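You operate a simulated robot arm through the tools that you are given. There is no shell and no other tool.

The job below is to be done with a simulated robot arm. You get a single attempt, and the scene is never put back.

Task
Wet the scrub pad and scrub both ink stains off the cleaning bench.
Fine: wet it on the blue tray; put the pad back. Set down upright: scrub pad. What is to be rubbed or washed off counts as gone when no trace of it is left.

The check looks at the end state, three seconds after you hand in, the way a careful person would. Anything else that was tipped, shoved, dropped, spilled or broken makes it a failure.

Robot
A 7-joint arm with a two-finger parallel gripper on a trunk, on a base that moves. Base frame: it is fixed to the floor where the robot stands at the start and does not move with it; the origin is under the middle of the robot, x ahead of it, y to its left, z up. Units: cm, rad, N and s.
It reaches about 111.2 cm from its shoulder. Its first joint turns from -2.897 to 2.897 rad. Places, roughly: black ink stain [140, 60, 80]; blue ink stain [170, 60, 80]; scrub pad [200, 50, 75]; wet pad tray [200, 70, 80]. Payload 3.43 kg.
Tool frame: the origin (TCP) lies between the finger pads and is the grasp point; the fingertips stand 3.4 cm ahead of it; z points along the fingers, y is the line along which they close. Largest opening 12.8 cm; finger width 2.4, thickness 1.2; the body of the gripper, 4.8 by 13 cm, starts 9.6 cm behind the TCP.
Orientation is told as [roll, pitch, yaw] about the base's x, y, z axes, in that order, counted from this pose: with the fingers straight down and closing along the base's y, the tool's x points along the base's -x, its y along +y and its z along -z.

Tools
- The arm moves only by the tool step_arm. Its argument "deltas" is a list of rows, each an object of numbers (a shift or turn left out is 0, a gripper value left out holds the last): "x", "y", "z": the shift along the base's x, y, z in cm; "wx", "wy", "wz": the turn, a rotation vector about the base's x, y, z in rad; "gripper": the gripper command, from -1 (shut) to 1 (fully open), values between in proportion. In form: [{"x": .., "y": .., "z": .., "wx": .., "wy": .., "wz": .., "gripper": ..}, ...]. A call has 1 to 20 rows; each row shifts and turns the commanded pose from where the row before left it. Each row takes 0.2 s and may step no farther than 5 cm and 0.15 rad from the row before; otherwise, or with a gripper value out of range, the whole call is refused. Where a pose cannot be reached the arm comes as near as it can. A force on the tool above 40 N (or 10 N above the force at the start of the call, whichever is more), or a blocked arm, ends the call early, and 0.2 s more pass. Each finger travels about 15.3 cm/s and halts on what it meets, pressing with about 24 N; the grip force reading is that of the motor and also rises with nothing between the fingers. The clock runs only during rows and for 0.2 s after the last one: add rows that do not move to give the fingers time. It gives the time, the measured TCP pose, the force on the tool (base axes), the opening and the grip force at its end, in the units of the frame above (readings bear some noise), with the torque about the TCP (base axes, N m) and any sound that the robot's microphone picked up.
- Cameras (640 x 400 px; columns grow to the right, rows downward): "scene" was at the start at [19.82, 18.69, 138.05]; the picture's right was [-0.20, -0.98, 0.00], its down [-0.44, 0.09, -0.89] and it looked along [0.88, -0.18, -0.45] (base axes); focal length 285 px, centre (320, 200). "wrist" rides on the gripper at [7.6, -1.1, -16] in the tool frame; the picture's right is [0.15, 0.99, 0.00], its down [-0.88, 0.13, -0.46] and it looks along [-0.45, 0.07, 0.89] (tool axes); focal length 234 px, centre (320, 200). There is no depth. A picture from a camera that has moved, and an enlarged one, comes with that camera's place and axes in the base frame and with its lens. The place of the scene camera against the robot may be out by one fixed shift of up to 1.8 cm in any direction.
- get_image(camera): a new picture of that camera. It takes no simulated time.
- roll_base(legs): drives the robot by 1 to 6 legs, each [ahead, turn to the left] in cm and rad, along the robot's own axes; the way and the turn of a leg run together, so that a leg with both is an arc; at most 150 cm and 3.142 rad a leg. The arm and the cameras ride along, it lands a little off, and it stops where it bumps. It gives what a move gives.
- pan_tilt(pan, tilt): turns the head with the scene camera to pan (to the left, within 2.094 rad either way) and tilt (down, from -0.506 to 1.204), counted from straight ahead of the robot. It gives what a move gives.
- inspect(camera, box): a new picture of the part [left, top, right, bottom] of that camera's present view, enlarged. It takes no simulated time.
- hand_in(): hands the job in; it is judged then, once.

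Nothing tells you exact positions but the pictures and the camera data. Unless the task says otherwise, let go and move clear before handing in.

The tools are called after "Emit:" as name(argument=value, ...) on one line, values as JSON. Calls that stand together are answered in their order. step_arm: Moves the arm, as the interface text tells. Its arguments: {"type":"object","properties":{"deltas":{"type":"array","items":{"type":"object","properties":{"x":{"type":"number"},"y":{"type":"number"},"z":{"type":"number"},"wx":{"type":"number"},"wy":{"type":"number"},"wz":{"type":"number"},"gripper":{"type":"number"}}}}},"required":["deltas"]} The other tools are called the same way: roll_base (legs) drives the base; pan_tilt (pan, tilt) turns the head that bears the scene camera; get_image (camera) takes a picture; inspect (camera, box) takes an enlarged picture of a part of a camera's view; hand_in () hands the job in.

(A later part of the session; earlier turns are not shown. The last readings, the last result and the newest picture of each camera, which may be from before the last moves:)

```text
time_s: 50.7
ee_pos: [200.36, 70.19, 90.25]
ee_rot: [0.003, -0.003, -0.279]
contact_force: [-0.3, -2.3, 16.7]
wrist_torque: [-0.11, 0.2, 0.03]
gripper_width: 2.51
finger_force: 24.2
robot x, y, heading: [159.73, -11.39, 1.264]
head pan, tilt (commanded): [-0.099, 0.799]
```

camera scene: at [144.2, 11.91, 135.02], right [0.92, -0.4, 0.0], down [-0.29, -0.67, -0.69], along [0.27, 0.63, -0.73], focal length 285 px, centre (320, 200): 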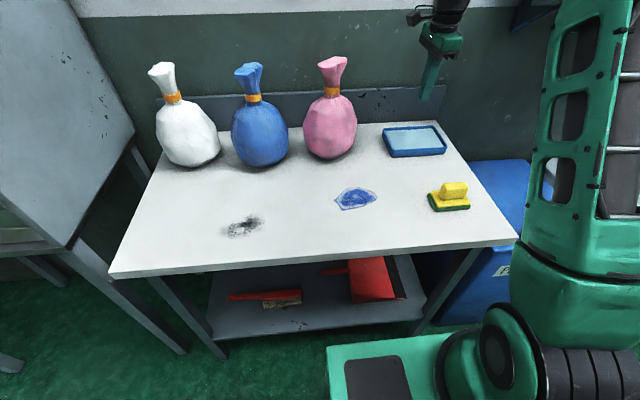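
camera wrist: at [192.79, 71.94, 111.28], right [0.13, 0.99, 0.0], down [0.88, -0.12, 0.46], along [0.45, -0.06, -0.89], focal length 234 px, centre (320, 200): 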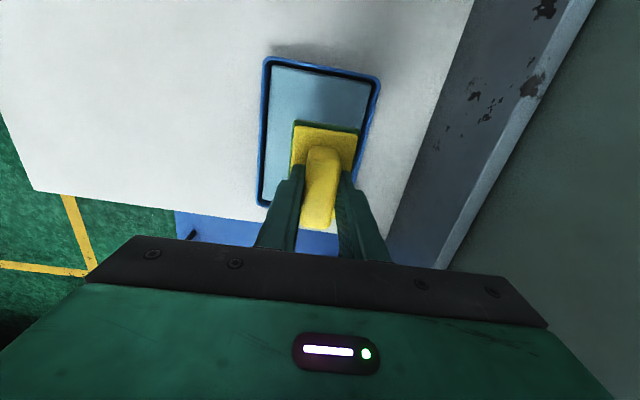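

Contact with the wet surface at 16.7 N. I'll hold the pad there a couple of seconds so it soaks.

Emit:
step_arm(deltas=[{"gripper": -1}, {"z": 0.03}, {"z": 0}, {"z": 0}, {"z": 0}, {"z": 0}, {"z": 0}, {"z": 0}, {"z": 0}, {"z": 0}])

Emit:
inspect(camera="scene", box=[360, 80, 460, 160])

Emit:
inspect(camera="wrist", box=[220, 40, 420, 220])

```text
time_s: 52.9
ee_pos: [200.3, 70.26, 90.22]
ee_rot: [-0.001, -0.005, -0.282]
contact_force: [3.7, 3.3, 23.4]
wrist_torque: [0.09, -0.11, 0.03]
gripper_width: 2.51
finger_force: 23.7
robot x, y, heading: [159.63, -10.97, 1.267]
head pan, tilt (commanded): [-0.099, 0.799]
```

```text
5.00 times, centred on (410, 120) of scene
camera zoom: at [144.17, 11.84, 135.03], right [0.92, -0.4, 0.0], down [-0.29, -0.67, -0.69], along [0.27, 0.63, -0.73], focal length 1423 px, centre (-130, 600)
```

zoom: 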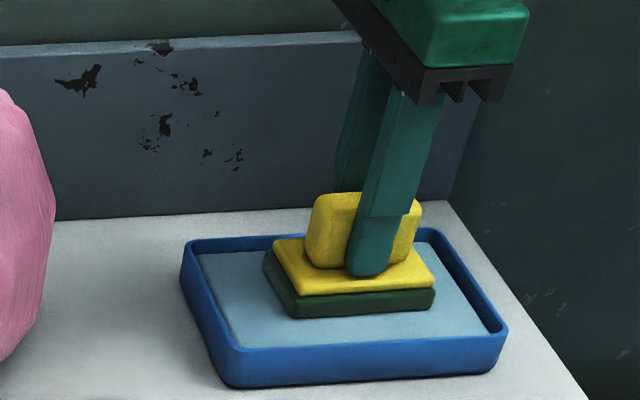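

```text
2.22 times, centred on (320, 130) of wrist
camera zoom: at [192.59, 71.28, 106.04], right [0.13, 0.99, 0.0], down [0.88, -0.12, 0.46], along [0.45, -0.06, -0.89], focal length 520 px, centre (320, 356)
```

zoom: 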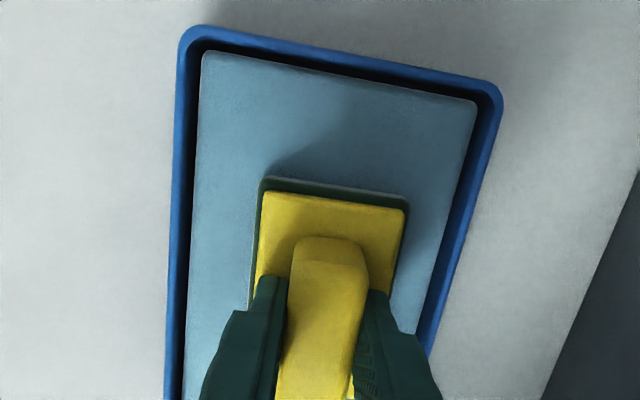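

The green scrub layer has turned dark, so it is wet. I'll lift straight up slowly, then come toward the bench front before moving left to the blue stain, which I place at about (172.8, 57.3), so I stay clear of the vases.

Emit:
step_arm(deltas=[{"z": 0.1, "gripper": -1}, {"z": 0.2}, {"z": 0.3}, {"z": 0.5}, {"z": 0.7}, {"z": 0.8}, {"z": 0.8}, {"z": 0.7}, {"z": 0.5}, {"z": 0.3}, {"z": 0}])

Emit:
inspect(camera="scene", box=[360, 80, 460, 160])

```text
time_s: 55.3
ee_pos: [200.23, 70.39, 95.04]
ee_rot: [0.0, -0.003, -0.281]
contact_force: [-0.4, 0.9, -1.2]
wrist_torque: [-0.01, -0.02, 0.03]
gripper_width: 2.53
finger_force: 24.2
robot x, y, heading: [159.49, -11.83, 1.264]
head pan, tilt (commanded): [-0.099, 0.799]
```

```text
5.00 times, centred on (410, 120) of scene
camera zoom: at [144.2, 11.92, 135.01], right [0.92, -0.4, 0.0], down [-0.29, -0.67, -0.69], along [0.27, 0.63, -0.73], focal length 1423 px, centre (-130, 600)
```

zoom: 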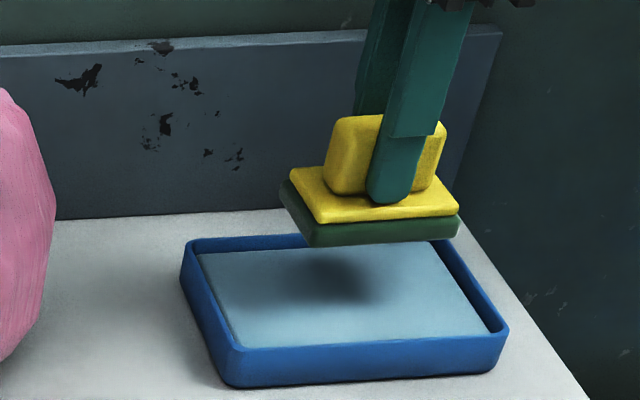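

The wet pad is up and the tray is in place. Next I move toward the bench front.

Emit:
step_arm(deltas=[{"x": -0.15, "y": -0.48, "gripper": -1}, {"x": -0.29, "y": -0.96}, {"x": -0.44, "y": -1.43}, {"x": -0.5, "y": -1.63}, {"x": -0.5, "y": -1.63}, {"x": -0.5, "y": -1.63}, {"x": -0.5, "y": -1.63}, {"x": -0.5, "y": -1.63}, {"x": -0.5, "y": -1.63}, {"x": -0.5, "y": -1.63}, {"x": -0.5, "y": -1.63}, {"x": -0.5, "y": -1.63}, {"x": -0.35, "y": -1.15}, {"x": -0.21, "y": -0.67}, {"x": -0.12, "y": -0.38}])

Emit:
step_arm(deltas=[{"x": -0.48, "y": 0.15, "gripper": -1}, {"x": -0.96, "y": 0.29}, {"x": -1.43, "y": 0.44}, {"x": -1.72, "y": 0.53}, {"x": -1.72, "y": 0.53}, {"x": -1.72, "y": 0.53}, {"x": -1.72, "y": 0.53}, {"x": -1.72, "y": 0.53}, {"x": -1.72, "y": 0.53}, {"x": -1.72, "y": 0.53}, {"x": -1.72, "y": 0.53}, {"x": -1.72, "y": 0.53}, {"x": -1.43, "y": 0.44}, {"x": -0.96, "y": 0.29}, {"x": -0.48, "y": 0.15}, {"x": 0}])

Emit:
get_image(camera="scene")

Emit:
get_image(camera="wrist")

```text
time_s: 58.5
ee_pos: [194.18, 50.54, 94.98]
ee_rot: [0.0, -0.004, -0.279]
contact_force: [0.6, 0.5, -0.6]
wrist_torque: [-0.02, 0.05, 0.01]
gripper_width: 2.53
finger_force: 24.2
robot x, y, heading: [159.96, -11.37, 1.267]
head pan, tilt (commanded): [-0.099, 0.799]
```

```text
time_s: 61.9
ee_pos: [173.02, 56.95, 94.89]
ee_rot: [0.001, -0.005, -0.281]
contact_force: [-0.2, 0.9, -0.6]
wrist_torque: [0.0, 0.02, -0.01]
gripper_width: 2.51
finger_force: 23.3
robot x, y, heading: [159.71, -11.33, 1.262]
head pan, tilt (commanded): [-0.099, 0.799]
```

```text
taken
camera scene: at [144.19, 11.91, 135.01], right [0.92, -0.4, 0.0], down [-0.29, -0.67, -0.69], along [0.27, 0.63, -0.73], focal length 285 px, centre (320, 200)
```

scene: 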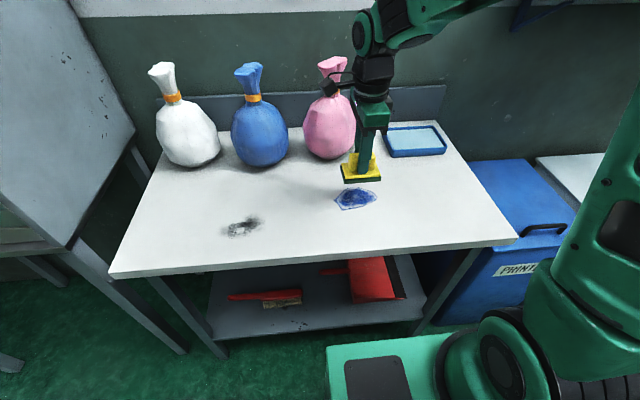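

```text
taken
camera wrist: at [165.37, 58.08, 110.85], right [0.13, 0.99, 0.0], down [0.88, -0.12, 0.46], along [0.45, -0.06, -0.89], focal length 234 px, centre (320, 200)
```

wrist: 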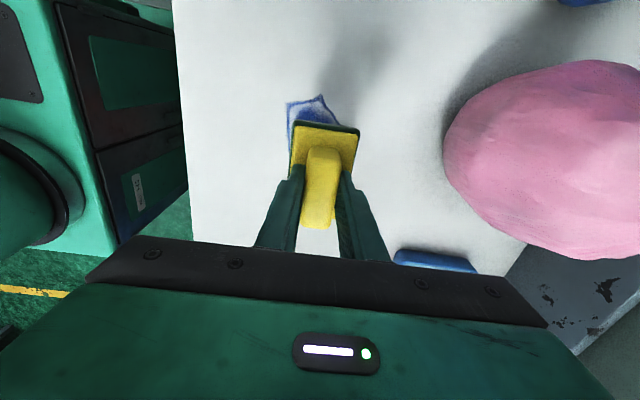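

The pad is right above the blue stain; the visible stain corners agree with my estimate to within about half a centimetre. I'll lower toward the bench (contact expected at TCP z≈87.8) and feel for it.

Emit:
step_arm(deltas=[{"z": -0.6, "gripper": -1}, {"z": -1.0}, {"z": -1.3}, {"z": -1.3}, {"z": -1.0}, {"z": -0.7}, {"z": -0.4}, {"z": -0.2}, {"z": 0}])

Emit:
step_arm(deltas=[{"z": -0.1, "gripper": -1}, {"z": -0.1}, {"z": 0}, {"z": 0}])

```text
time_s: 63.9
ee_pos: [173.06, 57.26, 88.51]
ee_rot: [0.001, -0.005, -0.281]
contact_force: [-0.4, 0.2, -0.8]
wrist_torque: [0.0, 0.01, -0.01]
gripper_width: 2.52
finger_force: 23.8
robot x, y, heading: [159.99, -11.46, 1.261]
head pan, tilt (commanded): [-0.099, 0.799]
```

```text
time_s: 64.9
ee_pos: [173.12, 57.04, 88.4]
ee_rot: [0.0, -0.003, -0.282]
contact_force: [-0.4, 0.4, 0.5]
wrist_torque: [-0.01, -0.01, -0.03]
gripper_width: 2.53
finger_force: 23.9
robot x, y, heading: [159.85, -11.31, 1.262]
head pan, tilt (commanded): [-0.099, 0.799]
```

Emit:
step_arm(deltas=[{"z": -0.1, "gripper": -1}, {"z": -0.1}, {"z": 0}])

```text
time_s: 65.7
ee_pos: [172.99, 57.09, 88.15]
ee_rot: [-0.001, -0.003, -0.281]
contact_force: [0.4, -0.8, -0.9]
wrist_torque: [0.0, 0.01, -0.02]
gripper_width: 2.54
finger_force: 23.8
robot x, y, heading: [159.88, -11.35, 1.263]
head pan, tilt (commanded): [-0.099, 0.799]
```

Emit:
step_arm(deltas=[{"z": -0.1, "gripper": -1}, {"z": -0.1}, {"z": 0}])

```text
time_s: 66.5
ee_pos: [173.1, 57.09, 87.8]
ee_rot: [0.001, -0.004, -0.282]
contact_force: [0.1, 0.4, -1.2]
wrist_torque: [0.01, 0.0, 0.0]
gripper_width: 2.52
finger_force: 24.6
robot x, y, heading: [159.99, -11.14, 1.268]
head pan, tilt (commanded): [-0.099, 0.799]
```

Emit:
step_arm(deltas=[{"z": -0.1, "gripper": -1}, {"z": 0}, {"z": 0}])

```text
time_s: 67.3
ee_pos: [173.03, 57.01, 87.83]
ee_rot: [-0.001, -0.004, -0.28]
contact_force: [0.1, -0.2, -0.9]
wrist_torque: [0.02, -0.03, 0.02]
gripper_width: 2.51
finger_force: 24.3
robot x, y, heading: [160.02, -11.13, 1.26]
head pan, tilt (commanded): [-0.099, 0.799]
```

No contact yet at 87.8; I'll continue in 0.1 cm steps.

Emit:
step_arm(deltas=[{"z": -0.1, "gripper": -1}, {"z": 0}, {"z": 0}])

```text
time_s: 68.1
ee_pos: [173.03, 57.04, 87.81]
ee_rot: [0.0, -0.003, -0.283]
contact_force: [1.8, -1.3, 15.3]
wrist_torque: [-0.13, -0.06, -0.02]
gripper_width: 2.53
finger_force: 23.8
robot x, y, heading: [160.15, -11.46, 1.262]
head pan, tilt (commanded): [-0.099, 0.799]
```

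Contact with the bench at 15 N. I'll start with small test strokes to see how the friction behaves.

Emit:
step_arm(deltas=[{"x": 0.1, "y": 0.3, "gripper": -1}, {"x": 0.15, "y": 0.48}, {"x": 0.15, "y": 0.48}, {"x": 0, "y": 0}, {"x": -0.15, "y": -0.48}, {"x": -0.15, "y": -0.48}, {"x": -0.1, "y": -0.3}])

Emit:
inspect(camera="scene", box=[300, 120, 420, 220])

```text
time_s: 69.7
ee_pos: [173.08, 57.04, 87.63]
ee_rot: [0.001, -0.002, -0.281]
contact_force: [1.8, 6.8, 23.6]
wrist_torque: [0.18, -0.09, 0.06]
gripper_width: 2.5
finger_force: 23.8
robot x, y, heading: [159.74, -11.72, 1.266]
head pan, tilt (commanded): [-0.099, 0.799]
```

```text
4.00 times, centred on (360, 170) of scene
camera zoom: at [144.19, 11.87, 135.02], right [0.92, -0.4, 0.0], down [-0.29, -0.67, -0.69], along [0.27, 0.63, -0.73], focal length 1138 px, centre (160, 320)
```

zoom: 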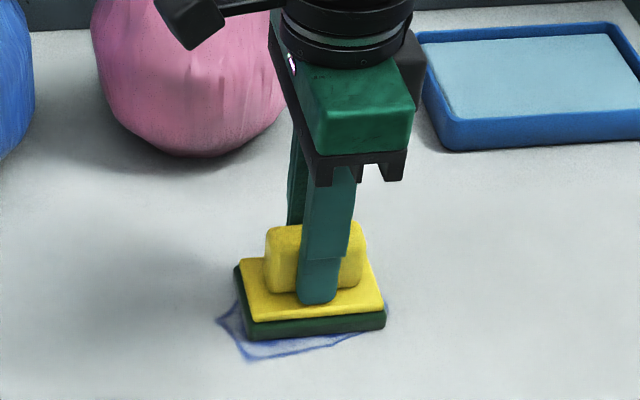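

The pad is wiping and friction is modest (about 7 N). I'll ease the pressure a touch and do longer strokes across the stain.

Emit:
step_arm(deltas=[{"z": 0.04, "gripper": -1}, {"x": -0.12, "y": -0.38}, {"x": -0.21, "y": -0.67}, {"x": -0.21, "y": -0.67}, {"x": -0.21, "y": -0.67}, {"x": -0.21, "y": -0.67}, {"x": 0.12, "y": 0.38}, {"x": 0.21, "y": 0.67}, {"x": 0.21, "y": 0.67}, {"x": 0.21, "y": 0.67}, {"x": 0.21, "y": 0.67}, {"x": 0.21, "y": 0.67}, {"x": 0.21, "y": 0.67}, {"x": 0.21, "y": 0.67}, {"x": 0.21, "y": 0.67}, {"x": 0.12, "y": 0.38}])

Emit:
inspect(camera="scene", box=[300, 120, 420, 220])

```text
time_s: 73.1
ee_pos: [173.94, 60.14, 87.77]
ee_rot: [-0.001, -0.004, -0.28]
contact_force: [-0.1, -0.6, 1.4]
wrist_torque: [0.02, 0.0, 0.05]
gripper_width: 2.51
finger_force: 24.2
robot x, y, heading: [159.79, -11.41, 1.262]
head pan, tilt (commanded): [-0.099, 0.799]
```

```text
4.00 times, centred on (360, 170) of scene
camera zoom: at [144.19, 11.9, 135.02], right [0.92, -0.4, 0.0], down [-0.29, -0.67, -0.69], along [0.27, 0.63, -0.73], focal length 1138 px, centre (160, 320)
```

zoom: 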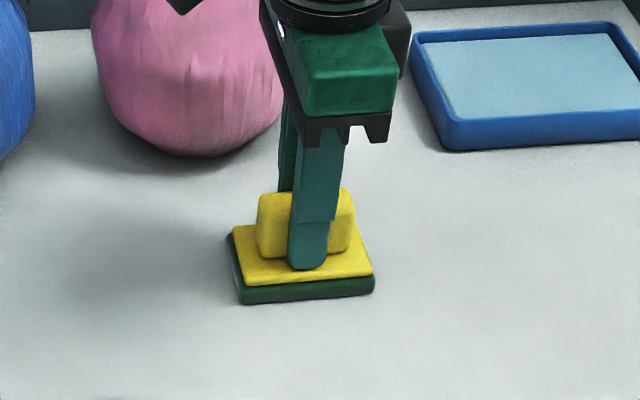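

The near part of the blue stain is already gone, but the pressure fell to about 1 N at the far end. I'll press slightly more and sweep the left and right parts too.

Emit:
step_arm(deltas=[{"z": -0.06, "gripper": -1}, {"x": -0.57, "y": 0.18}, {"x": -0.67, "y": 0.21}, {"x": -0.67, "y": 0.21}, {"x": -0.67, "y": 0.21}, {"x": -0.67, "y": 0.21}, {"x": -0.12, "y": -0.38}, {"x": -0.21, "y": -0.67}, {"x": -0.21, "y": -0.67}, {"x": -0.21, "y": -0.67}, {"x": -0.21, "y": -0.67}, {"x": -0.21, "y": -0.67}, {"x": -0.21, "y": -0.67}, {"x": -0.21, "y": -0.67}, {"x": -0.21, "y": -0.67}, {"x": -0.12, "y": -0.38}])

Emit:
inspect(camera="scene", box=[300, 120, 420, 220])

```text
time_s: 76.5
ee_pos: [168.82, 55.0, 87.61]
ee_rot: [0.001, -0.003, -0.282]
contact_force: [0.9, 1.1, 5.5]
wrist_torque: [0.08, -0.07, 0.0]
gripper_width: 2.53
finger_force: 24.2
robot x, y, heading: [160.02, -11.49, 1.27]
head pan, tilt (commanded): [-0.099, 0.799]
```

```text
4.00 times, centred on (360, 170) of scene
camera zoom: at [144.2, 11.9, 135.02], right [0.92, -0.4, 0.0], down [-0.29, -0.67, -0.69], along [0.27, 0.63, -0.73], focal length 1138 px, centre (160, 320)
```

zoom: 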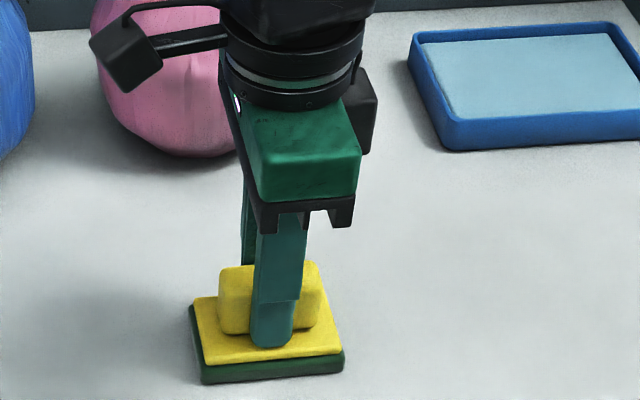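

The blue area looks clean apart from what the pad still covers. I'll sweep to the right side and across it too.

Emit:
step_arm(deltas=[{"z": -0.02, "x": 0.4, "y": -0.12, "gripper": -1}, {"x": 0.67, "y": -0.21}, {"x": 0.67, "y": -0.21}, {"x": 0.67, "y": -0.21}, {"x": 0.67, "y": -0.21}, {"x": 0.67, "y": -0.21}, {"x": 0.67, "y": -0.21}, {"x": 0.67, "y": -0.21}, {"x": 0.67, "y": -0.21}, {"x": 0.67, "y": -0.21}, {"x": 0.4, "y": -0.12}, {"x": 0.12, "y": 0.38}, {"x": 0.21, "y": 0.67}, {"x": 0.21, "y": 0.67}, {"x": 0.21, "y": 0.67}, {"x": 0.21, "y": 0.67}, {"x": 0.21, "y": 0.67}, {"x": 0.21, "y": 0.67}, {"x": 0.21, "y": 0.67}, {"x": 0.21, "y": 0.67}])

Emit:
inspect(camera="scene", box=[300, 120, 420, 220])

```text
time_s: 80.7
ee_pos: [177.38, 58.68, 87.7]
ee_rot: [0.0, -0.003, -0.28]
contact_force: [-0.5, -1.8, 6.0]
wrist_torque: [0.01, 0.02, -0.02]
gripper_width: 2.52
finger_force: 24.0
robot x, y, heading: [159.88, -11.52, 1.267]
head pan, tilt (commanded): [-0.099, 0.799]
```

```text
4.00 times, centred on (360, 170) of scene
camera zoom: at [144.19, 11.89, 135.02], right [0.92, -0.4, 0.0], down [-0.29, -0.67, -0.69], along [0.27, 0.63, -0.73], focal length 1138 px, centre (160, 320)
```

zoom: 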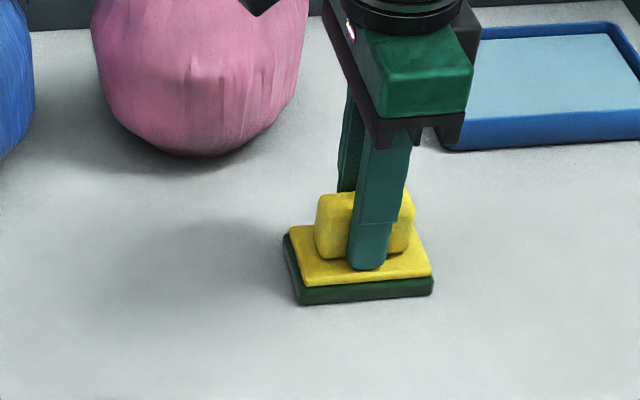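

It looks clean, but I'll make another pass through the middle before lifting to inspect.

Emit:
step_arm(deltas=[{"x": -0.4, "y": 0.12, "gripper": -1}, {"x": -0.67, "y": 0.21}, {"x": -0.67, "y": 0.21}, {"x": -0.67, "y": 0.21}, {"x": -0.67, "y": 0.21}, {"x": -0.5, "y": 0.15}, {"x": -0.12, "y": -0.38}, {"x": -0.21, "y": -0.67}, {"x": -0.21, "y": -0.67}, {"x": -0.21, "y": -0.67}, {"x": -0.21, "y": -0.67}, {"x": -0.21, "y": -0.67}, {"x": -0.21, "y": -0.67}, {"x": -0.21, "y": -0.67}, {"x": -0.21, "y": -0.67}, {"x": -0.12, "y": -0.38}])

Emit:
step_arm(deltas=[{"z": 0.1, "gripper": -1}, {"z": 0.2}, {"z": 0.4}, {"z": 0.6}, {"z": 0.7}, {"z": 0.7}, {"z": 0.7}, {"z": 0.6}, {"z": 0.4}, {"z": 0.2}, {"z": 0}])

Emit:
get_image(camera="scene")

Emit:
inspect(camera="scene", box=[300, 120, 420, 220])

```text
time_s: 84.1
ee_pos: [171.87, 53.57, 87.56]
ee_rot: [0.002, -0.001, -0.282]
contact_force: [1.7, 2.1, 7.0]
wrist_torque: [0.07, -0.09, 0.0]
gripper_width: 2.53
finger_force: 24.1
robot x, y, heading: [159.97, -11.34, 1.261]
head pan, tilt (commanded): [-0.099, 0.799]
```

```text
time_s: 86.5
ee_pos: [171.9, 53.59, 92.27]
ee_rot: [0.0, -0.003, -0.281]
contact_force: [-0.5, -0.4, -1.1]
wrist_torque: [0.04, -0.01, -0.01]
gripper_width: 2.53
finger_force: 24.1
robot x, y, heading: [159.63, -11.43, 1.267]
head pan, tilt (commanded): [-0.099, 0.799]
```

```text
taken
camera scene: at [144.19, 11.91, 135.01], right [0.92, -0.4, 0.0], down [-0.29, -0.67, -0.69], along [0.27, 0.63, -0.73], focal length 285 px, centre (320, 200)
```

scene: 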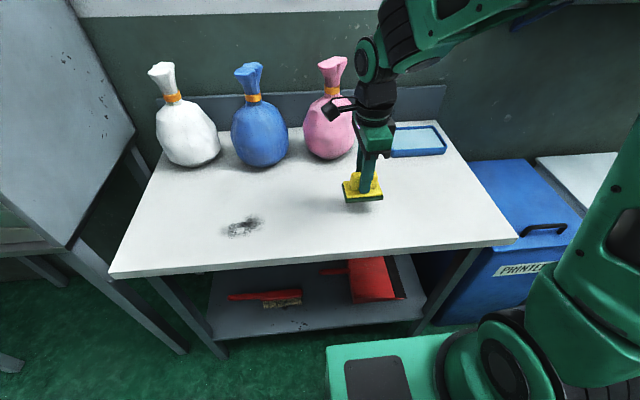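

```text
4.00 times, centred on (360, 170) of scene
camera zoom: at [144.19, 11.91, 135.01], right [0.92, -0.4, 0.0], down [-0.29, -0.67, -0.69], along [0.27, 0.63, -0.73], focal length 1138 px, centre (160, 320)
```

zoom: 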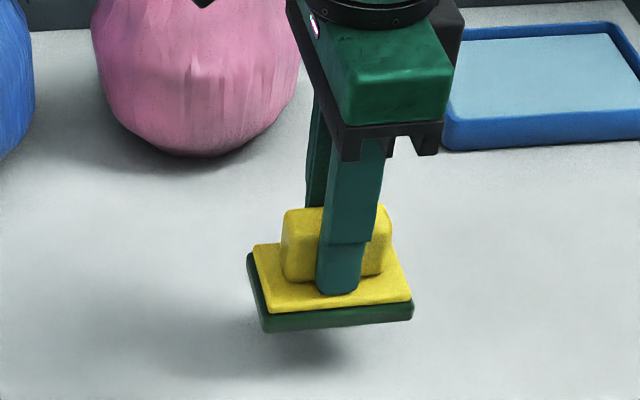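

The blue area looks clean in what I can see. I'll move left to the black stain, centred near (143.2, 60.1), keeping the pad about 4.5 cm above the bench.

Emit:
step_arm(deltas=[{"x": -0.49, "y": 0.11, "gripper": -1}, {"x": -0.98, "y": 0.22}, {"x": -1.46, "y": 0.33}, {"x": -1.63, "y": 0.37}, {"x": -1.63, "y": 0.37}, {"x": -1.63, "y": 0.37}, {"x": -1.63, "y": 0.37}, {"x": -1.63, "y": 0.37}, {"x": -1.63, "y": 0.37}, {"x": -1.63, "y": 0.37}, {"x": -1.63, "y": 0.37}, {"x": -1.63, "y": 0.37}, {"x": -1.63, "y": 0.37}, {"x": -1.63, "y": 0.37}, {"x": -1.63, "y": 0.37}, {"x": -1.63, "y": 0.37}, {"x": -1.63, "y": 0.37}, {"x": -1.46, "y": 0.33}, {"x": -0.98, "y": 0.22}, {"x": -0.49, "y": 0.11}])

Emit:
inspect(camera="scene", box=[200, 130, 420, 260])

Emit:
get_image(camera="wrist")

```text
time_s: 90.7
ee_pos: [143.17, 60.15, 92.27]
ee_rot: [-0.001, -0.004, -0.281]
contact_force: [0.3, -1.4, -0.6]
wrist_torque: [-0.02, 0.0, 0.01]
gripper_width: 2.54
finger_force: 24.7
robot x, y, heading: [159.8, -11.47, 1.265]
head pan, tilt (commanded): [-0.099, 0.799]
```

```text
2.91 times, centred on (310, 195) of scene
camera zoom: at [144.19, 11.91, 135.01], right [0.92, -0.4, 0.0], down [-0.29, -0.67, -0.69], along [0.27, 0.63, -0.73], focal length 828 px, centre (349, 214)
```

zoom: 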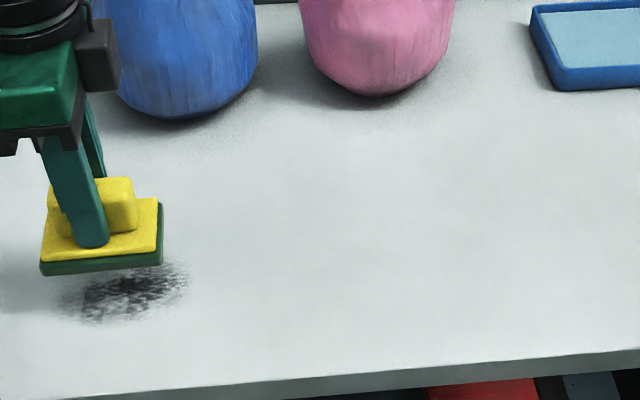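

```text
taken
camera wrist: at [135.58, 61.11, 108.17], right [0.13, 0.99, 0.0], down [0.88, -0.12, 0.46], along [0.45, -0.06, -0.89], focal length 234 px, centre (320, 200)
```

wrist: 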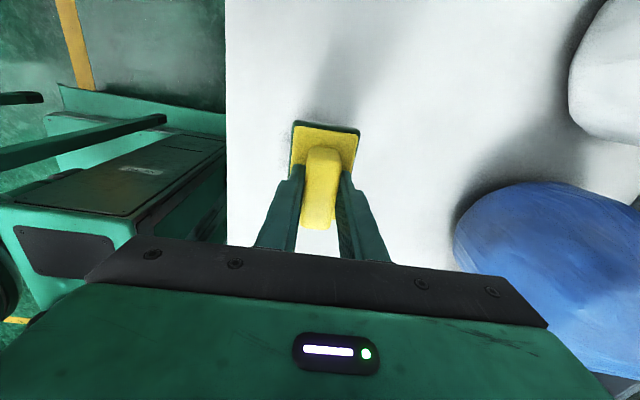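

The blue stain is gone without a visible trace, and the pad hovers over the black one. I'll lower it carefully to contact.

Emit:
step_arm(deltas=[{"z": -0.4, "gripper": -1}, {"z": -0.8}, {"z": -1.0}, {"z": -0.9}, {"z": -0.6}, {"z": -0.4}, {"z": -0.2}, {"z": 0}, {"z": 0}])

Emit:
inspect(camera="scene", box=[320, 160, 400, 230])

Emit:
step_arm(deltas=[{"z": -0.08, "gripper": -1}, {"z": 0}, {"z": 0}])

```text
time_s: 92.7
ee_pos: [143.13, 60.22, 87.91]
ee_rot: [0.001, -0.004, -0.279]
contact_force: [0.5, 0.2, -1.2]
wrist_torque: [0.0, 0.03, 0.02]
gripper_width: 2.51
finger_force: 24.1
robot x, y, heading: [159.57, -11.29, 1.261]
head pan, tilt (commanded): [-0.099, 0.799]
```

```text
5.71 times, centred on (360, 195) of scene
camera zoom: at [144.19, 11.91, 135.01], right [0.92, -0.4, 0.0], down [-0.29, -0.67, -0.69], along [0.27, 0.63, -0.73], focal length 1626 px, centre (91, 229)
```

zoom: 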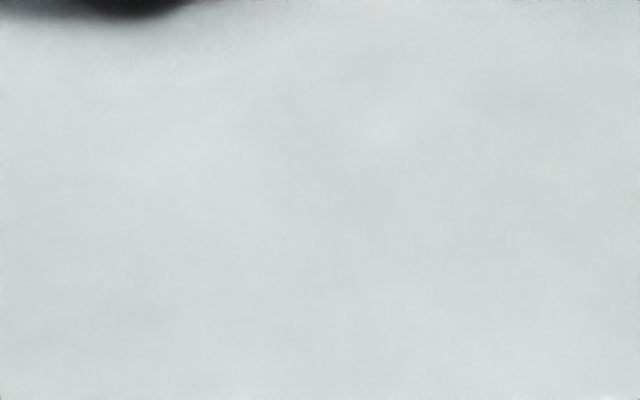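

```text
time_s: 93.5
ee_pos: [143.22, 60.15, 87.78]
ee_rot: [0.0, -0.003, -0.28]
contact_force: [-0.1, 0.9, -1.2]
wrist_torque: [-0.01, -0.01, -0.02]
gripper_width: 2.52
finger_force: 23.5
robot x, y, heading: [159.71, -11.5, 1.264]
head pan, tilt (commanded): [-0.099, 0.799]
```

The blue spot is fully clean under magnification. I'll continue lowering onto the black stain.

Emit:
step_arm(deltas=[{"z": -0.08, "gripper": -1}, {"z": 0}, {"z": 0}])

```text
time_s: 94.3
ee_pos: [143.11, 60.19, 87.74]
ee_rot: [-0.001, -0.004, -0.279]
contact_force: [0.1, 0.3, -1.2]
wrist_torque: [-0.01, -0.01, 0.04]
gripper_width: 2.52
finger_force: 24.4
robot x, y, heading: [159.69, -11.08, 1.267]
head pan, tilt (commanded): [-0.099, 0.799]
```

Emit:
step_arm(deltas=[{"z": -0.07, "gripper": -1}, {"z": 0}, {"z": 0}])

```text
time_s: 95.1
ee_pos: [143.24, 60.18, 87.69]
ee_rot: [0.001, -0.003, -0.283]
contact_force: [-1.4, -0.2, -1.5]
wrist_torque: [0.0, 0.03, 0.01]
gripper_width: 2.53
finger_force: 23.6
robot x, y, heading: [159.75, -11.2, 1.263]
head pan, tilt (commanded): [-0.099, 0.799]
```

Emit:
step_arm(deltas=[{"z": -0.07, "gripper": -1}, {"z": 0}, {"z": 0}])

```text
time_s: 95.9
ee_pos: [143.31, 60.16, 87.66]
ee_rot: [-0.001, -0.003, -0.281]
contact_force: [-0.4, 0.9, 0.6]
wrist_torque: [0.02, 0.01, 0.01]
gripper_width: 2.51
finger_force: 24.0
robot x, y, heading: [160.09, -11.35, 1.261]
head pan, tilt (commanded): [-0.099, 0.799]
```

Emit:
step_arm(deltas=[{"z": -0.07, "gripper": -1}, {"z": 0}, {"z": 0}])

```text
time_s: 96.7
ee_pos: [143.24, 60.13, 87.72]
ee_rot: [0.001, -0.001, -0.281]
contact_force: [2.0, -0.5, 13.5]
wrist_torque: [-0.05, -0.18, -0.03]
gripper_width: 2.51
finger_force: 23.8
robot x, y, heading: [159.75, -11.25, 1.264]
head pan, tilt (commanded): [-0.099, 0.799]
```

Contact at 13.5 N on the black stain. I'll repeat the same pattern, starting with the middle lane.

Emit:
step_arm(deltas=[{"x": -0.12, "y": -0.38, "gripper": -1}, {"x": -0.21, "y": -0.67}, {"x": -0.21, "y": -0.67}, {"x": -0.21, "y": -0.67}, {"x": -0.21, "y": -0.67}, {"x": -0.12, "y": -0.38}, {"x": 0.12, "y": 0.38}, {"x": 0.21, "y": 0.67}, {"x": 0.21, "y": 0.67}, {"x": 0.21, "y": 0.67}, {"x": 0.21, "y": 0.67}, {"x": 0.21, "y": 0.67}, {"x": 0.21, "y": 0.67}, {"x": 0.21, "y": 0.67}, {"x": 0.21, "y": 0.67}, {"x": 0.21, "y": 0.67}, {"x": 0.12, "y": 0.38}])

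Emit:
inspect(camera="scene", box=[180, 150, 320, 260])

```text
time_s: 100.3
ee_pos: [144.23, 63.51, 87.63]
ee_rot: [-0.002, -0.004, -0.282]
contact_force: [-1.3, -0.2, 4.7]
wrist_torque: [-0.06, 0.01, 0.01]
gripper_width: 2.52
finger_force: 23.8
robot x, y, heading: [159.7, -11.75, 1.262]
head pan, tilt (commanded): [-0.099, 0.799]
```

```text
3.64 times, centred on (250, 205) of scene
camera zoom: at [144.19, 11.88, 135.02], right [0.92, -0.4, 0.0], down [-0.29, -0.67, -0.69], along [0.27, 0.63, -0.73], focal length 1035 px, centre (574, 182)
```

zoom: 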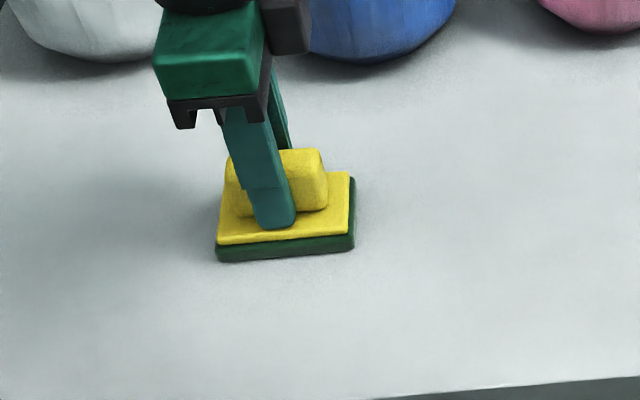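

The near half is gone. Next come the left lane and then the right lane.

Emit:
step_arm(deltas=[{"z": -0.02, "x": -0.57, "y": 0.18, "gripper": -1}, {"x": -0.67, "y": 0.21}, {"x": -0.67, "y": 0.21}, {"x": -0.67, "y": 0.21}, {"x": -0.67, "y": 0.21}, {"x": -0.57, "y": 0.18}, {"x": -0.12, "y": -0.38}, {"x": -0.21, "y": -0.67}, {"x": -0.21, "y": -0.67}, {"x": -0.21, "y": -0.67}, {"x": -0.21, "y": -0.67}, {"x": -0.21, "y": -0.67}, {"x": -0.21, "y": -0.67}, {"x": -0.21, "y": -0.67}, {"x": -0.21, "y": -0.67}, {"x": -0.21, "y": -0.67}, {"x": -0.12, "y": -0.38}])

Emit:
step_arm(deltas=[{"x": 0.4, "y": -0.12, "gripper": -1}, {"x": 0.67, "y": -0.21}, {"x": 0.67, "y": -0.21}, {"x": 0.67, "y": -0.21}, {"x": 0.67, "y": -0.21}, {"x": 0.67, "y": -0.21}, {"x": 0.67, "y": -0.21}, {"x": 0.67, "y": -0.21}, {"x": 0.67, "y": -0.21}, {"x": 0.67, "y": -0.21}, {"x": 0.57, "y": -0.18}, {"x": 0.12, "y": 0.38}, {"x": 0.21, "y": 0.67}, {"x": 0.21, "y": 0.67}, {"x": 0.21, "y": 0.67}, {"x": 0.21, "y": 0.67}, {"x": 0.21, "y": 0.67}, {"x": 0.21, "y": 0.67}, {"x": 0.21, "y": 0.67}, {"x": 0.21, "y": 0.67}])

Emit:
inspect(camera="scene", box=[180, 150, 320, 260])

```text
time_s: 103.9
ee_pos: [138.4, 57.88, 87.51]
ee_rot: [-0.001, -0.002, -0.28]
contact_force: [0.8, 3.7, 11.2]
wrist_torque: [0.13, 0.01, 0.01]
gripper_width: 2.5
finger_force: 24.2
robot x, y, heading: [159.83, -11.41, 1.263]
head pan, tilt (commanded): [-0.099, 0.799]
```

```text
time_s: 108.1
ee_pos: [147.12, 61.42, 87.56]
ee_rot: [0.0, -0.001, -0.281]
contact_force: [-1.8, -1.6, 6.1]
wrist_torque: [-0.14, -0.08, -0.07]
gripper_width: 2.55
finger_force: 23.4
robot x, y, heading: [160.05, -11.27, 1.264]
head pan, tilt (commanded): [-0.099, 0.799]
```

```text
3.64 times, centred on (250, 205) of scene
camera zoom: at [144.19, 11.88, 135.02], right [0.92, -0.4, 0.0], down [-0.29, -0.67, -0.69], along [0.27, 0.63, -0.73], focal length 1035 px, centre (574, 182)
```

zoom: 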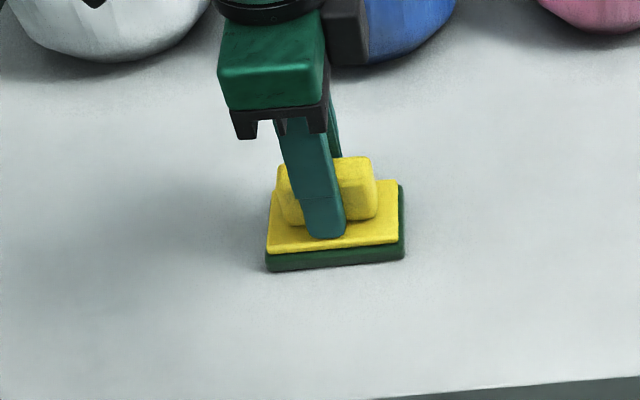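

It looks clean around the pad, with only the arm's shadow to the left. I'll make one more middle pass, then lift and move off to check.

Emit:
step_arm(deltas=[{"x": -0.4, "y": 0.12, "gripper": -1}, {"x": -0.67, "y": 0.21}, {"x": -0.67, "y": 0.21}, {"x": -0.67, "y": 0.21}, {"x": -0.67, "y": 0.21}, {"x": -0.67, "y": 0.21}, {"x": -0.12, "y": -0.38}, {"x": -0.21, "y": -0.67}, {"x": -0.21, "y": -0.67}, {"x": -0.21, "y": -0.67}, {"x": -0.21, "y": -0.67}, {"x": -0.21, "y": -0.67}, {"x": -0.21, "y": -0.67}, {"x": -0.21, "y": -0.67}, {"x": -0.12, "y": -0.38}])

Emit:
step_arm(deltas=[{"z": 0.1, "gripper": -1}, {"z": 0.2}, {"z": 0.4}, {"z": 0.6}, {"z": 0.8}, {"z": 0.8}, {"z": 0.8}, {"z": 0.7}, {"z": 0.4}, {"z": 0.2}, {"z": 0}])

```text
time_s: 111.3
ee_pos: [141.71, 57.11, 87.63]
ee_rot: [-0.001, -0.002, -0.282]
contact_force: [1.1, 3.6, 8.0]
wrist_torque: [0.13, -0.1, 0.03]
gripper_width: 2.54
finger_force: 24.0
robot x, y, heading: [159.82, -11.44, 1.262]
head pan, tilt (commanded): [-0.099, 0.799]
```

```text
time_s: 113.7
ee_pos: [141.78, 57.17, 92.57]
ee_rot: [0.0, -0.005, -0.281]
contact_force: [-0.1, 0.5, -0.7]
wrist_torque: [0.03, -0.03, 0.01]
gripper_width: 2.49
finger_force: 24.1
robot x, y, heading: [159.75, -11.26, 1.266]
head pan, tilt (commanded): [-0.099, 0.799]
```

The pad is lifted. I'll carry it back to the right at this height, then look at where the black stain was.

Emit:
step_arm(deltas=[{"x": 0.49, "y": -0.11, "gripper": -1}, {"x": 0.98, "y": -0.21}, {"x": 1.46, "y": -0.32}, {"x": 1.76, "y": -0.39}, {"x": 1.76, "y": -0.39}, {"x": 1.76, "y": -0.39}, {"x": 1.76, "y": -0.39}, {"x": 1.76, "y": -0.39}, {"x": 1.76, "y": -0.39}, {"x": 1.76, "y": -0.39}, {"x": 1.76, "y": -0.39}, {"x": 1.76, "y": -0.39}, {"x": 1.76, "y": -0.39}, {"x": 1.76, "y": -0.39}, {"x": 1.76, "y": -0.39}, {"x": 1.76, "y": -0.39}, {"x": 1.46, "y": -0.32}, {"x": 0.98, "y": -0.21}, {"x": 0.49, "y": -0.11}, {"x": 0}])

Emit:
get_image(camera="scene")

Emit:
inspect(camera="scene", box=[190, 180, 310, 260])

```text
time_s: 117.9
ee_pos: [170.43, 50.8, 92.7]
ee_rot: [0.0, -0.003, -0.281]
contact_force: [-0.5, 0.3, -1.5]
wrist_torque: [-0.01, 0.01, 0.0]
gripper_width: 2.52
finger_force: 23.6
robot x, y, heading: [159.94, -11.22, 1.262]
head pan, tilt (commanded): [-0.099, 0.799]
```

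```text
taken
camera scene: at [144.19, 11.91, 135.01], right [0.92, -0.4, 0.0], down [-0.29, -0.67, -0.69], along [0.27, 0.63, -0.73], focal length 285 px, centre (320, 200)
```

scene: 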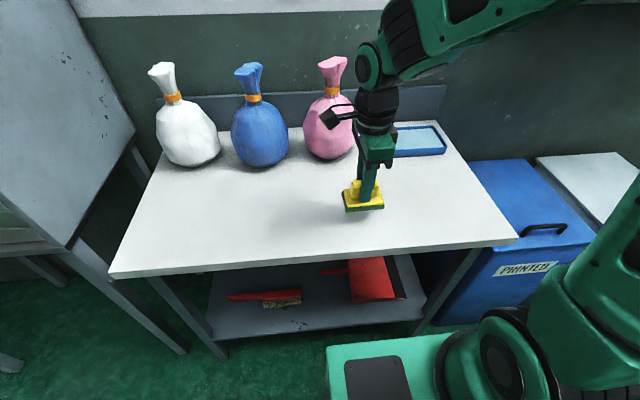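

```text
5.00 times, centred on (250, 220) of scene
camera zoom: at [144.19, 11.91, 135.01], right [0.92, -0.4, 0.0], down [-0.29, -0.67, -0.69], along [0.27, 0.63, -0.73], focal length 1423 px, centre (670, 100)
```

zoom: 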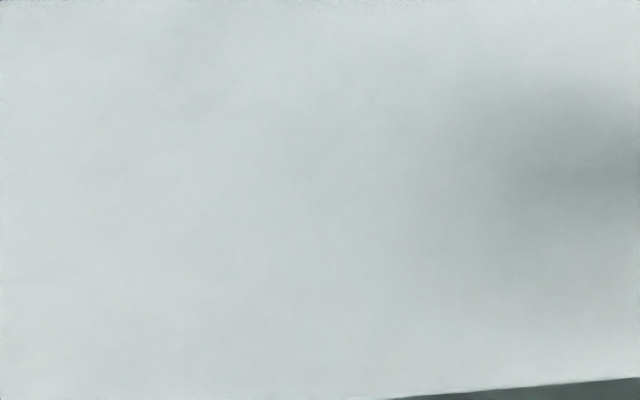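

The black stain is gone too; the dark patch to the right is the arm's shadow. I'll carry the pad to its original place at (193.3, 46.0).

Emit:
step_arm(deltas=[{"x": 0.49, "y": -0.1, "gripper": -1}, {"x": 0.98, "y": -0.2}, {"x": 1.47, "y": -0.31}, {"x": 1.7, "y": -0.36, "wz": -0.005}, {"x": 1.7, "y": -0.36, "wz": -0.005}, {"x": 1.7, "y": -0.36, "wz": -0.005}, {"x": 1.7, "y": -0.36}, {"x": 1.7, "y": -0.36}, {"x": 1.7, "y": -0.36}, {"x": 1.7, "y": -0.36}, {"x": 1.7, "y": -0.36}, {"x": 1.7, "y": -0.36}, {"x": 1.7, "y": -0.35}, {"x": 1.47, "y": -0.31}, {"x": 0.98, "y": -0.2}, {"x": 0.49, "y": -0.1}, {"x": 0}])

Emit:
get_image(camera="wrist")

Emit:
inspect(camera="scene", box=[390, 140, 510, 230])

Emit:
get_image(camera="scene")

```text
time_s: 121.5
ee_pos: [193.25, 46.13, 92.57]
ee_rot: [0.001, -0.002, -0.298]
contact_force: [-0.1, 0.0, 0.3]
wrist_torque: [-0.02, 0.02, 0.0]
gripper_width: 2.52
finger_force: 23.7
robot x, y, heading: [159.63, -11.32, 1.266]
head pan, tilt (commanded): [-0.099, 0.799]
```

```text
taken
camera wrist: at [185.65, 47.13, 108.48], right [0.15, 0.99, 0.0], down [0.88, -0.13, 0.46], along [0.45, -0.07, -0.89], focal length 234 px, centre (320, 200)
```

wrist: 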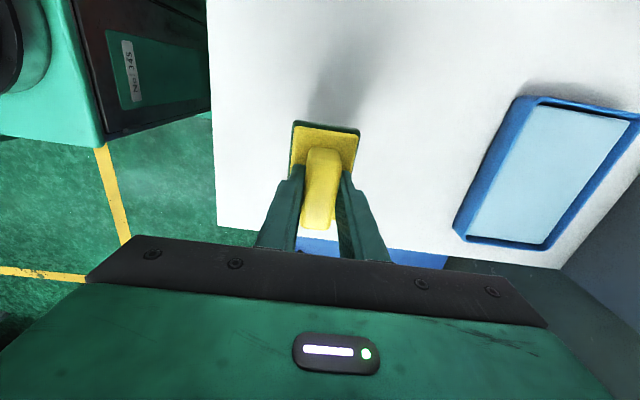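

```text
4.44 times, centred on (450, 185) of scene
camera zoom: at [144.2, 11.91, 135.02], right [0.92, -0.4, 0.0], down [-0.29, -0.67, -0.69], along [0.27, 0.63, -0.73], focal length 1265 px, centre (-258, 267)
```

zoom: 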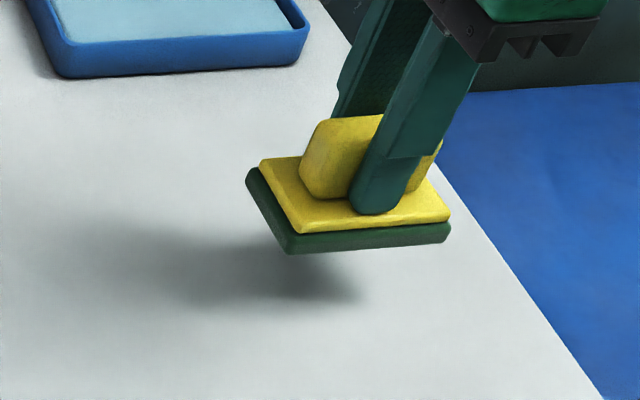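

```text
taken
camera scene: at [144.2, 11.91, 135.02], right [0.92, -0.4, 0.0], down [-0.29, -0.67, -0.69], along [0.27, 0.63, -0.73], focal length 285 px, centre (320, 200)
```

scene: 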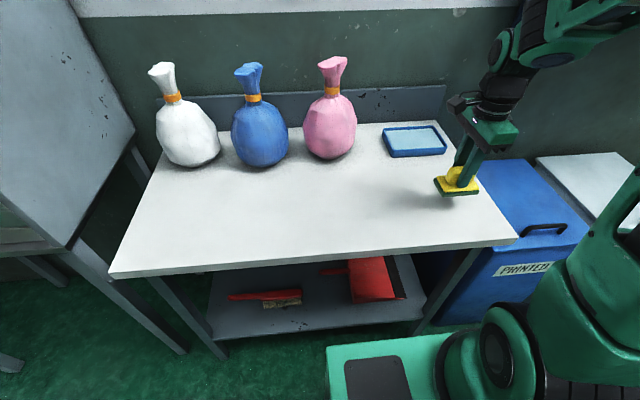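

The bench looks clean everywhere and the pad is above its original spot. I'll inspect both stain areas enlarged before setting the pad down, in case another pass is needed.

Emit:
inspect(camera="scene", box=[200, 190, 300, 250])

Emit:
inspect(camera="scene", box=[310, 170, 410, 230])

Emit:
inspect(camera="scene", box=[100, 120, 520, 280])

```text
6.40 times, centred on (250, 220) of scene
camera zoom: at [144.2, 11.91, 135.02], right [0.92, -0.4, 0.0], down [-0.29, -0.67, -0.69], along [0.27, 0.63, -0.73], focal length 1821 px, centre (768, 72)
```

zoom: 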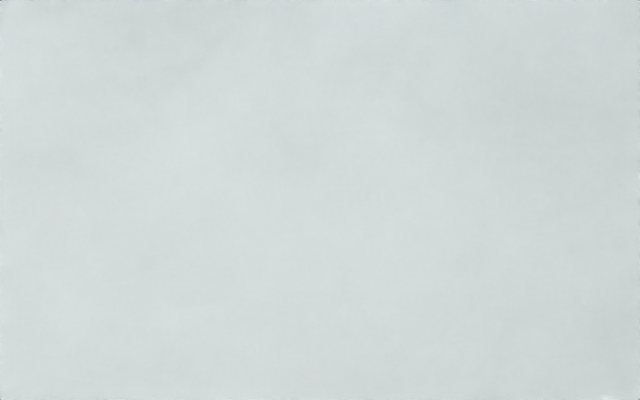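

```text
6.40 times, centred on (360, 200) of scene
camera zoom: at [144.2, 11.91, 135.02], right [0.92, -0.4, 0.0], down [-0.29, -0.67, -0.69], along [0.27, 0.63, -0.73], focal length 1821 px, centre (64, 200)
```

zoom: 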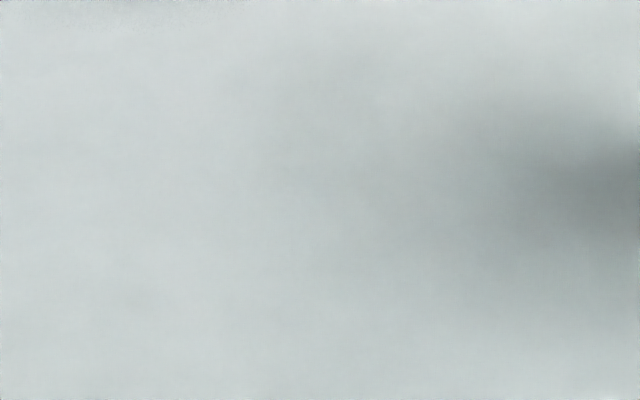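

```text
1.52 times, centred on (310, 200) of scene
camera zoom: at [144.2, 11.91, 135.02], right [0.92, -0.4, 0.0], down [-0.29, -0.67, -0.69], along [0.27, 0.63, -0.73], focal length 434 px, centre (335, 200)
```

zoom: 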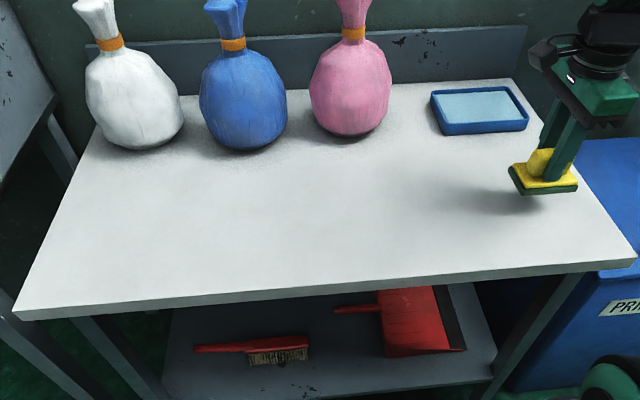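

Both stain areas are clean even under magnification, with only the arm's shadow visible. I'll lower the pad gently onto its original spot.

Emit:
step_arm(deltas=[{"x": 0.0, "y": -0.1, "z": -0.4, "gripper": -1}, {"z": -0.8}, {"z": -1.0}, {"z": -0.9}, {"z": -0.6}, {"z": -0.4}, {"z": -0.3}, {"z": -0.15}, {"z": 0}, {"z": 0}])

Emit:
step_arm(deltas=[{"z": -0.1, "gripper": -1}, {"z": 0}, {"z": 0}])

```text
time_s: 123.7
ee_pos: [193.27, 45.94, 88.08]
ee_rot: [0.0, -0.003, -0.298]
contact_force: [-0.2, 0.0, -0.3]
wrist_torque: [0.01, -0.05, 0.01]
gripper_width: 2.52
finger_force: 24.6
robot x, y, heading: [159.75, -11.27, 1.264]
head pan, tilt (commanded): [-0.099, 0.799]
```

```text
time_s: 124.5
ee_pos: [193.25, 45.9, 87.91]
ee_rot: [0.001, -0.001, -0.295]
contact_force: [-0.4, 0.6, 0.1]
wrist_torque: [0.01, -0.02, 0.02]
gripper_width: 2.53
finger_force: 24.0
robot x, y, heading: [159.78, -11.31, 1.262]
head pan, tilt (commanded): [-0.099, 0.799]
```

Emit:
step_arm(deltas=[{"z": -0.08, "gripper": -1}, {"z": 0}, {"z": 0}])

```text
time_s: 125.3
ee_pos: [193.25, 45.85, 87.89]
ee_rot: [-0.001, -0.002, -0.296]
contact_force: [-0.6, -0.7, -0.5]
wrist_torque: [-0.03, 0.0, 0.05]
gripper_width: 2.51
finger_force: 23.5
robot x, y, heading: [160.09, -11.15, 1.268]
head pan, tilt (commanded): [-0.099, 0.799]
```

Emit:
step_arm(deltas=[{"z": -0.08, "gripper": -1}, {"z": 0}, {"z": 0}])

```text
time_s: 126.1
ee_pos: [193.39, 45.93, 87.75]
ee_rot: [0.001, -0.001, -0.296]
contact_force: [-0.2, -0.6, -1.0]
wrist_torque: [0.01, -0.04, 0.01]
gripper_width: 2.51
finger_force: 23.8
robot x, y, heading: [159.95, -11.15, 1.265]
head pan, tilt (commanded): [-0.099, 0.799]
```

Emit:
step_arm(deltas=[{"z": -0.07, "gripper": -1}, {"z": 0}, {"z": 0}])

```text
time_s: 126.9
ee_pos: [193.4, 45.95, 87.66]
ee_rot: [-0.001, -0.002, -0.297]
contact_force: [-0.7, -0.5, -0.5]
wrist_torque: [0.01, 0.0, 0.01]
gripper_width: 2.5
finger_force: 23.8
robot x, y, heading: [159.65, -11.35, 1.263]
head pan, tilt (commanded): [-0.099, 0.799]
```

Emit:
step_arm(deltas=[{"z": -0.06, "gripper": -1}, {"z": 0}, {"z": 0}])

```text
time_s: 127.7
ee_pos: [193.27, 45.78, 87.68]
ee_rot: [0.0, -0.002, -0.297]
contact_force: [-0.1, 0.3, -0.5]
wrist_torque: [0.03, 0.01, -0.01]
gripper_width: 2.5
finger_force: 24.1
robot x, y, heading: [159.6, -11.16, 1.263]
head pan, tilt (commanded): [-0.099, 0.799]
```

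Emit:
step_arm(deltas=[{"z": -0.06, "gripper": -1}, {"z": 0}, {"z": 0}])

Emit:
inspect(camera="scene", box=[390, 140, 510, 230])

```text
time_s: 128.5
ee_pos: [193.37, 45.9, 87.63]
ee_rot: [0.0, -0.004, -0.297]
contact_force: [0.5, -0.1, 6.0]
wrist_torque: [0.03, 0.12, -0.02]
gripper_width: 2.52
finger_force: 24.1
robot x, y, heading: [159.55, -11.47, 1.267]
head pan, tilt (commanded): [-0.099, 0.799]
```

```text
4.44 times, centred on (450, 185) of scene
camera zoom: at [144.19, 11.89, 135.02], right [0.92, -0.4, 0.0], down [-0.29, -0.67, -0.69], along [0.27, 0.63, -0.73], focal length 1265 px, centre (-258, 267)
```

zoom: 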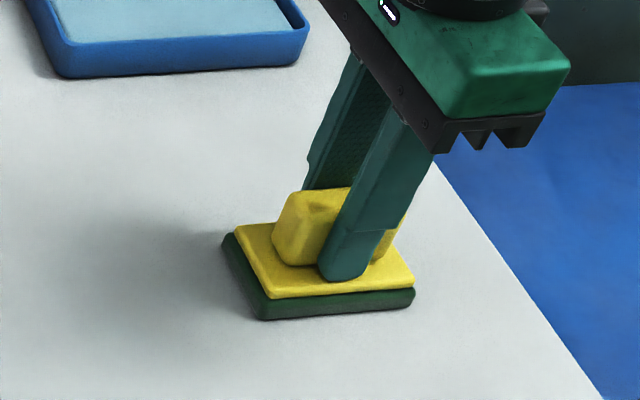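

The pad rests on the bench at its original spot with 6 N of contact. I'll relieve the pressure, open the fingers gradually, and then rise.

Emit:
step_arm(deltas=[{"z": 0.05, "gripper": -1}, {"gripper": -0.62}, {"gripper": -0.55}, {"gripper": -0.48}, {"gripper": -0.42}, {"gripper": -0.42}])

Emit:
inspect(camera="wrist", box=[220, 90, 420, 220])

Emit:
inspect(camera="scene", box=[390, 140, 510, 230])

```text
time_s: 129.9
ee_pos: [193.36, 45.9, 87.56]
ee_rot: [0.0, -0.002, -0.296]
contact_force: [0.0, -0.3, 0.5]
wrist_torque: [0.0, -0.04, -0.03]
gripper_width: 3.74
finger_force: 0.1
robot x, y, heading: [160.05, -11.38, 1.262]
head pan, tilt (commanded): [-0.099, 0.799]
```

```text
3.08 times, centred on (320, 155) of wrist
camera zoom: at [185.65, 47.01, 103.5], right [0.15, 0.99, 0.0], down [0.88, -0.13, 0.46], along [0.45, -0.07, -0.89], focal length 720 px, centre (320, 338)
```

zoom: 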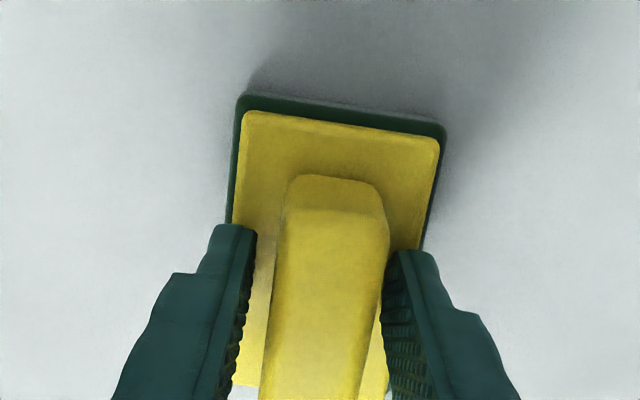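

```text
4.44 times, centred on (450, 185) of scene
camera zoom: at [144.2, 11.91, 135.02], right [0.92, -0.4, 0.0], down [-0.29, -0.67, -0.69], along [0.27, 0.63, -0.73], focal length 1265 px, centre (-258, 267)
```

zoom: 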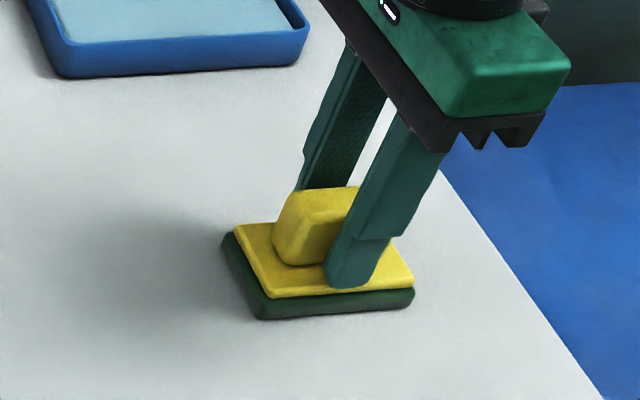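

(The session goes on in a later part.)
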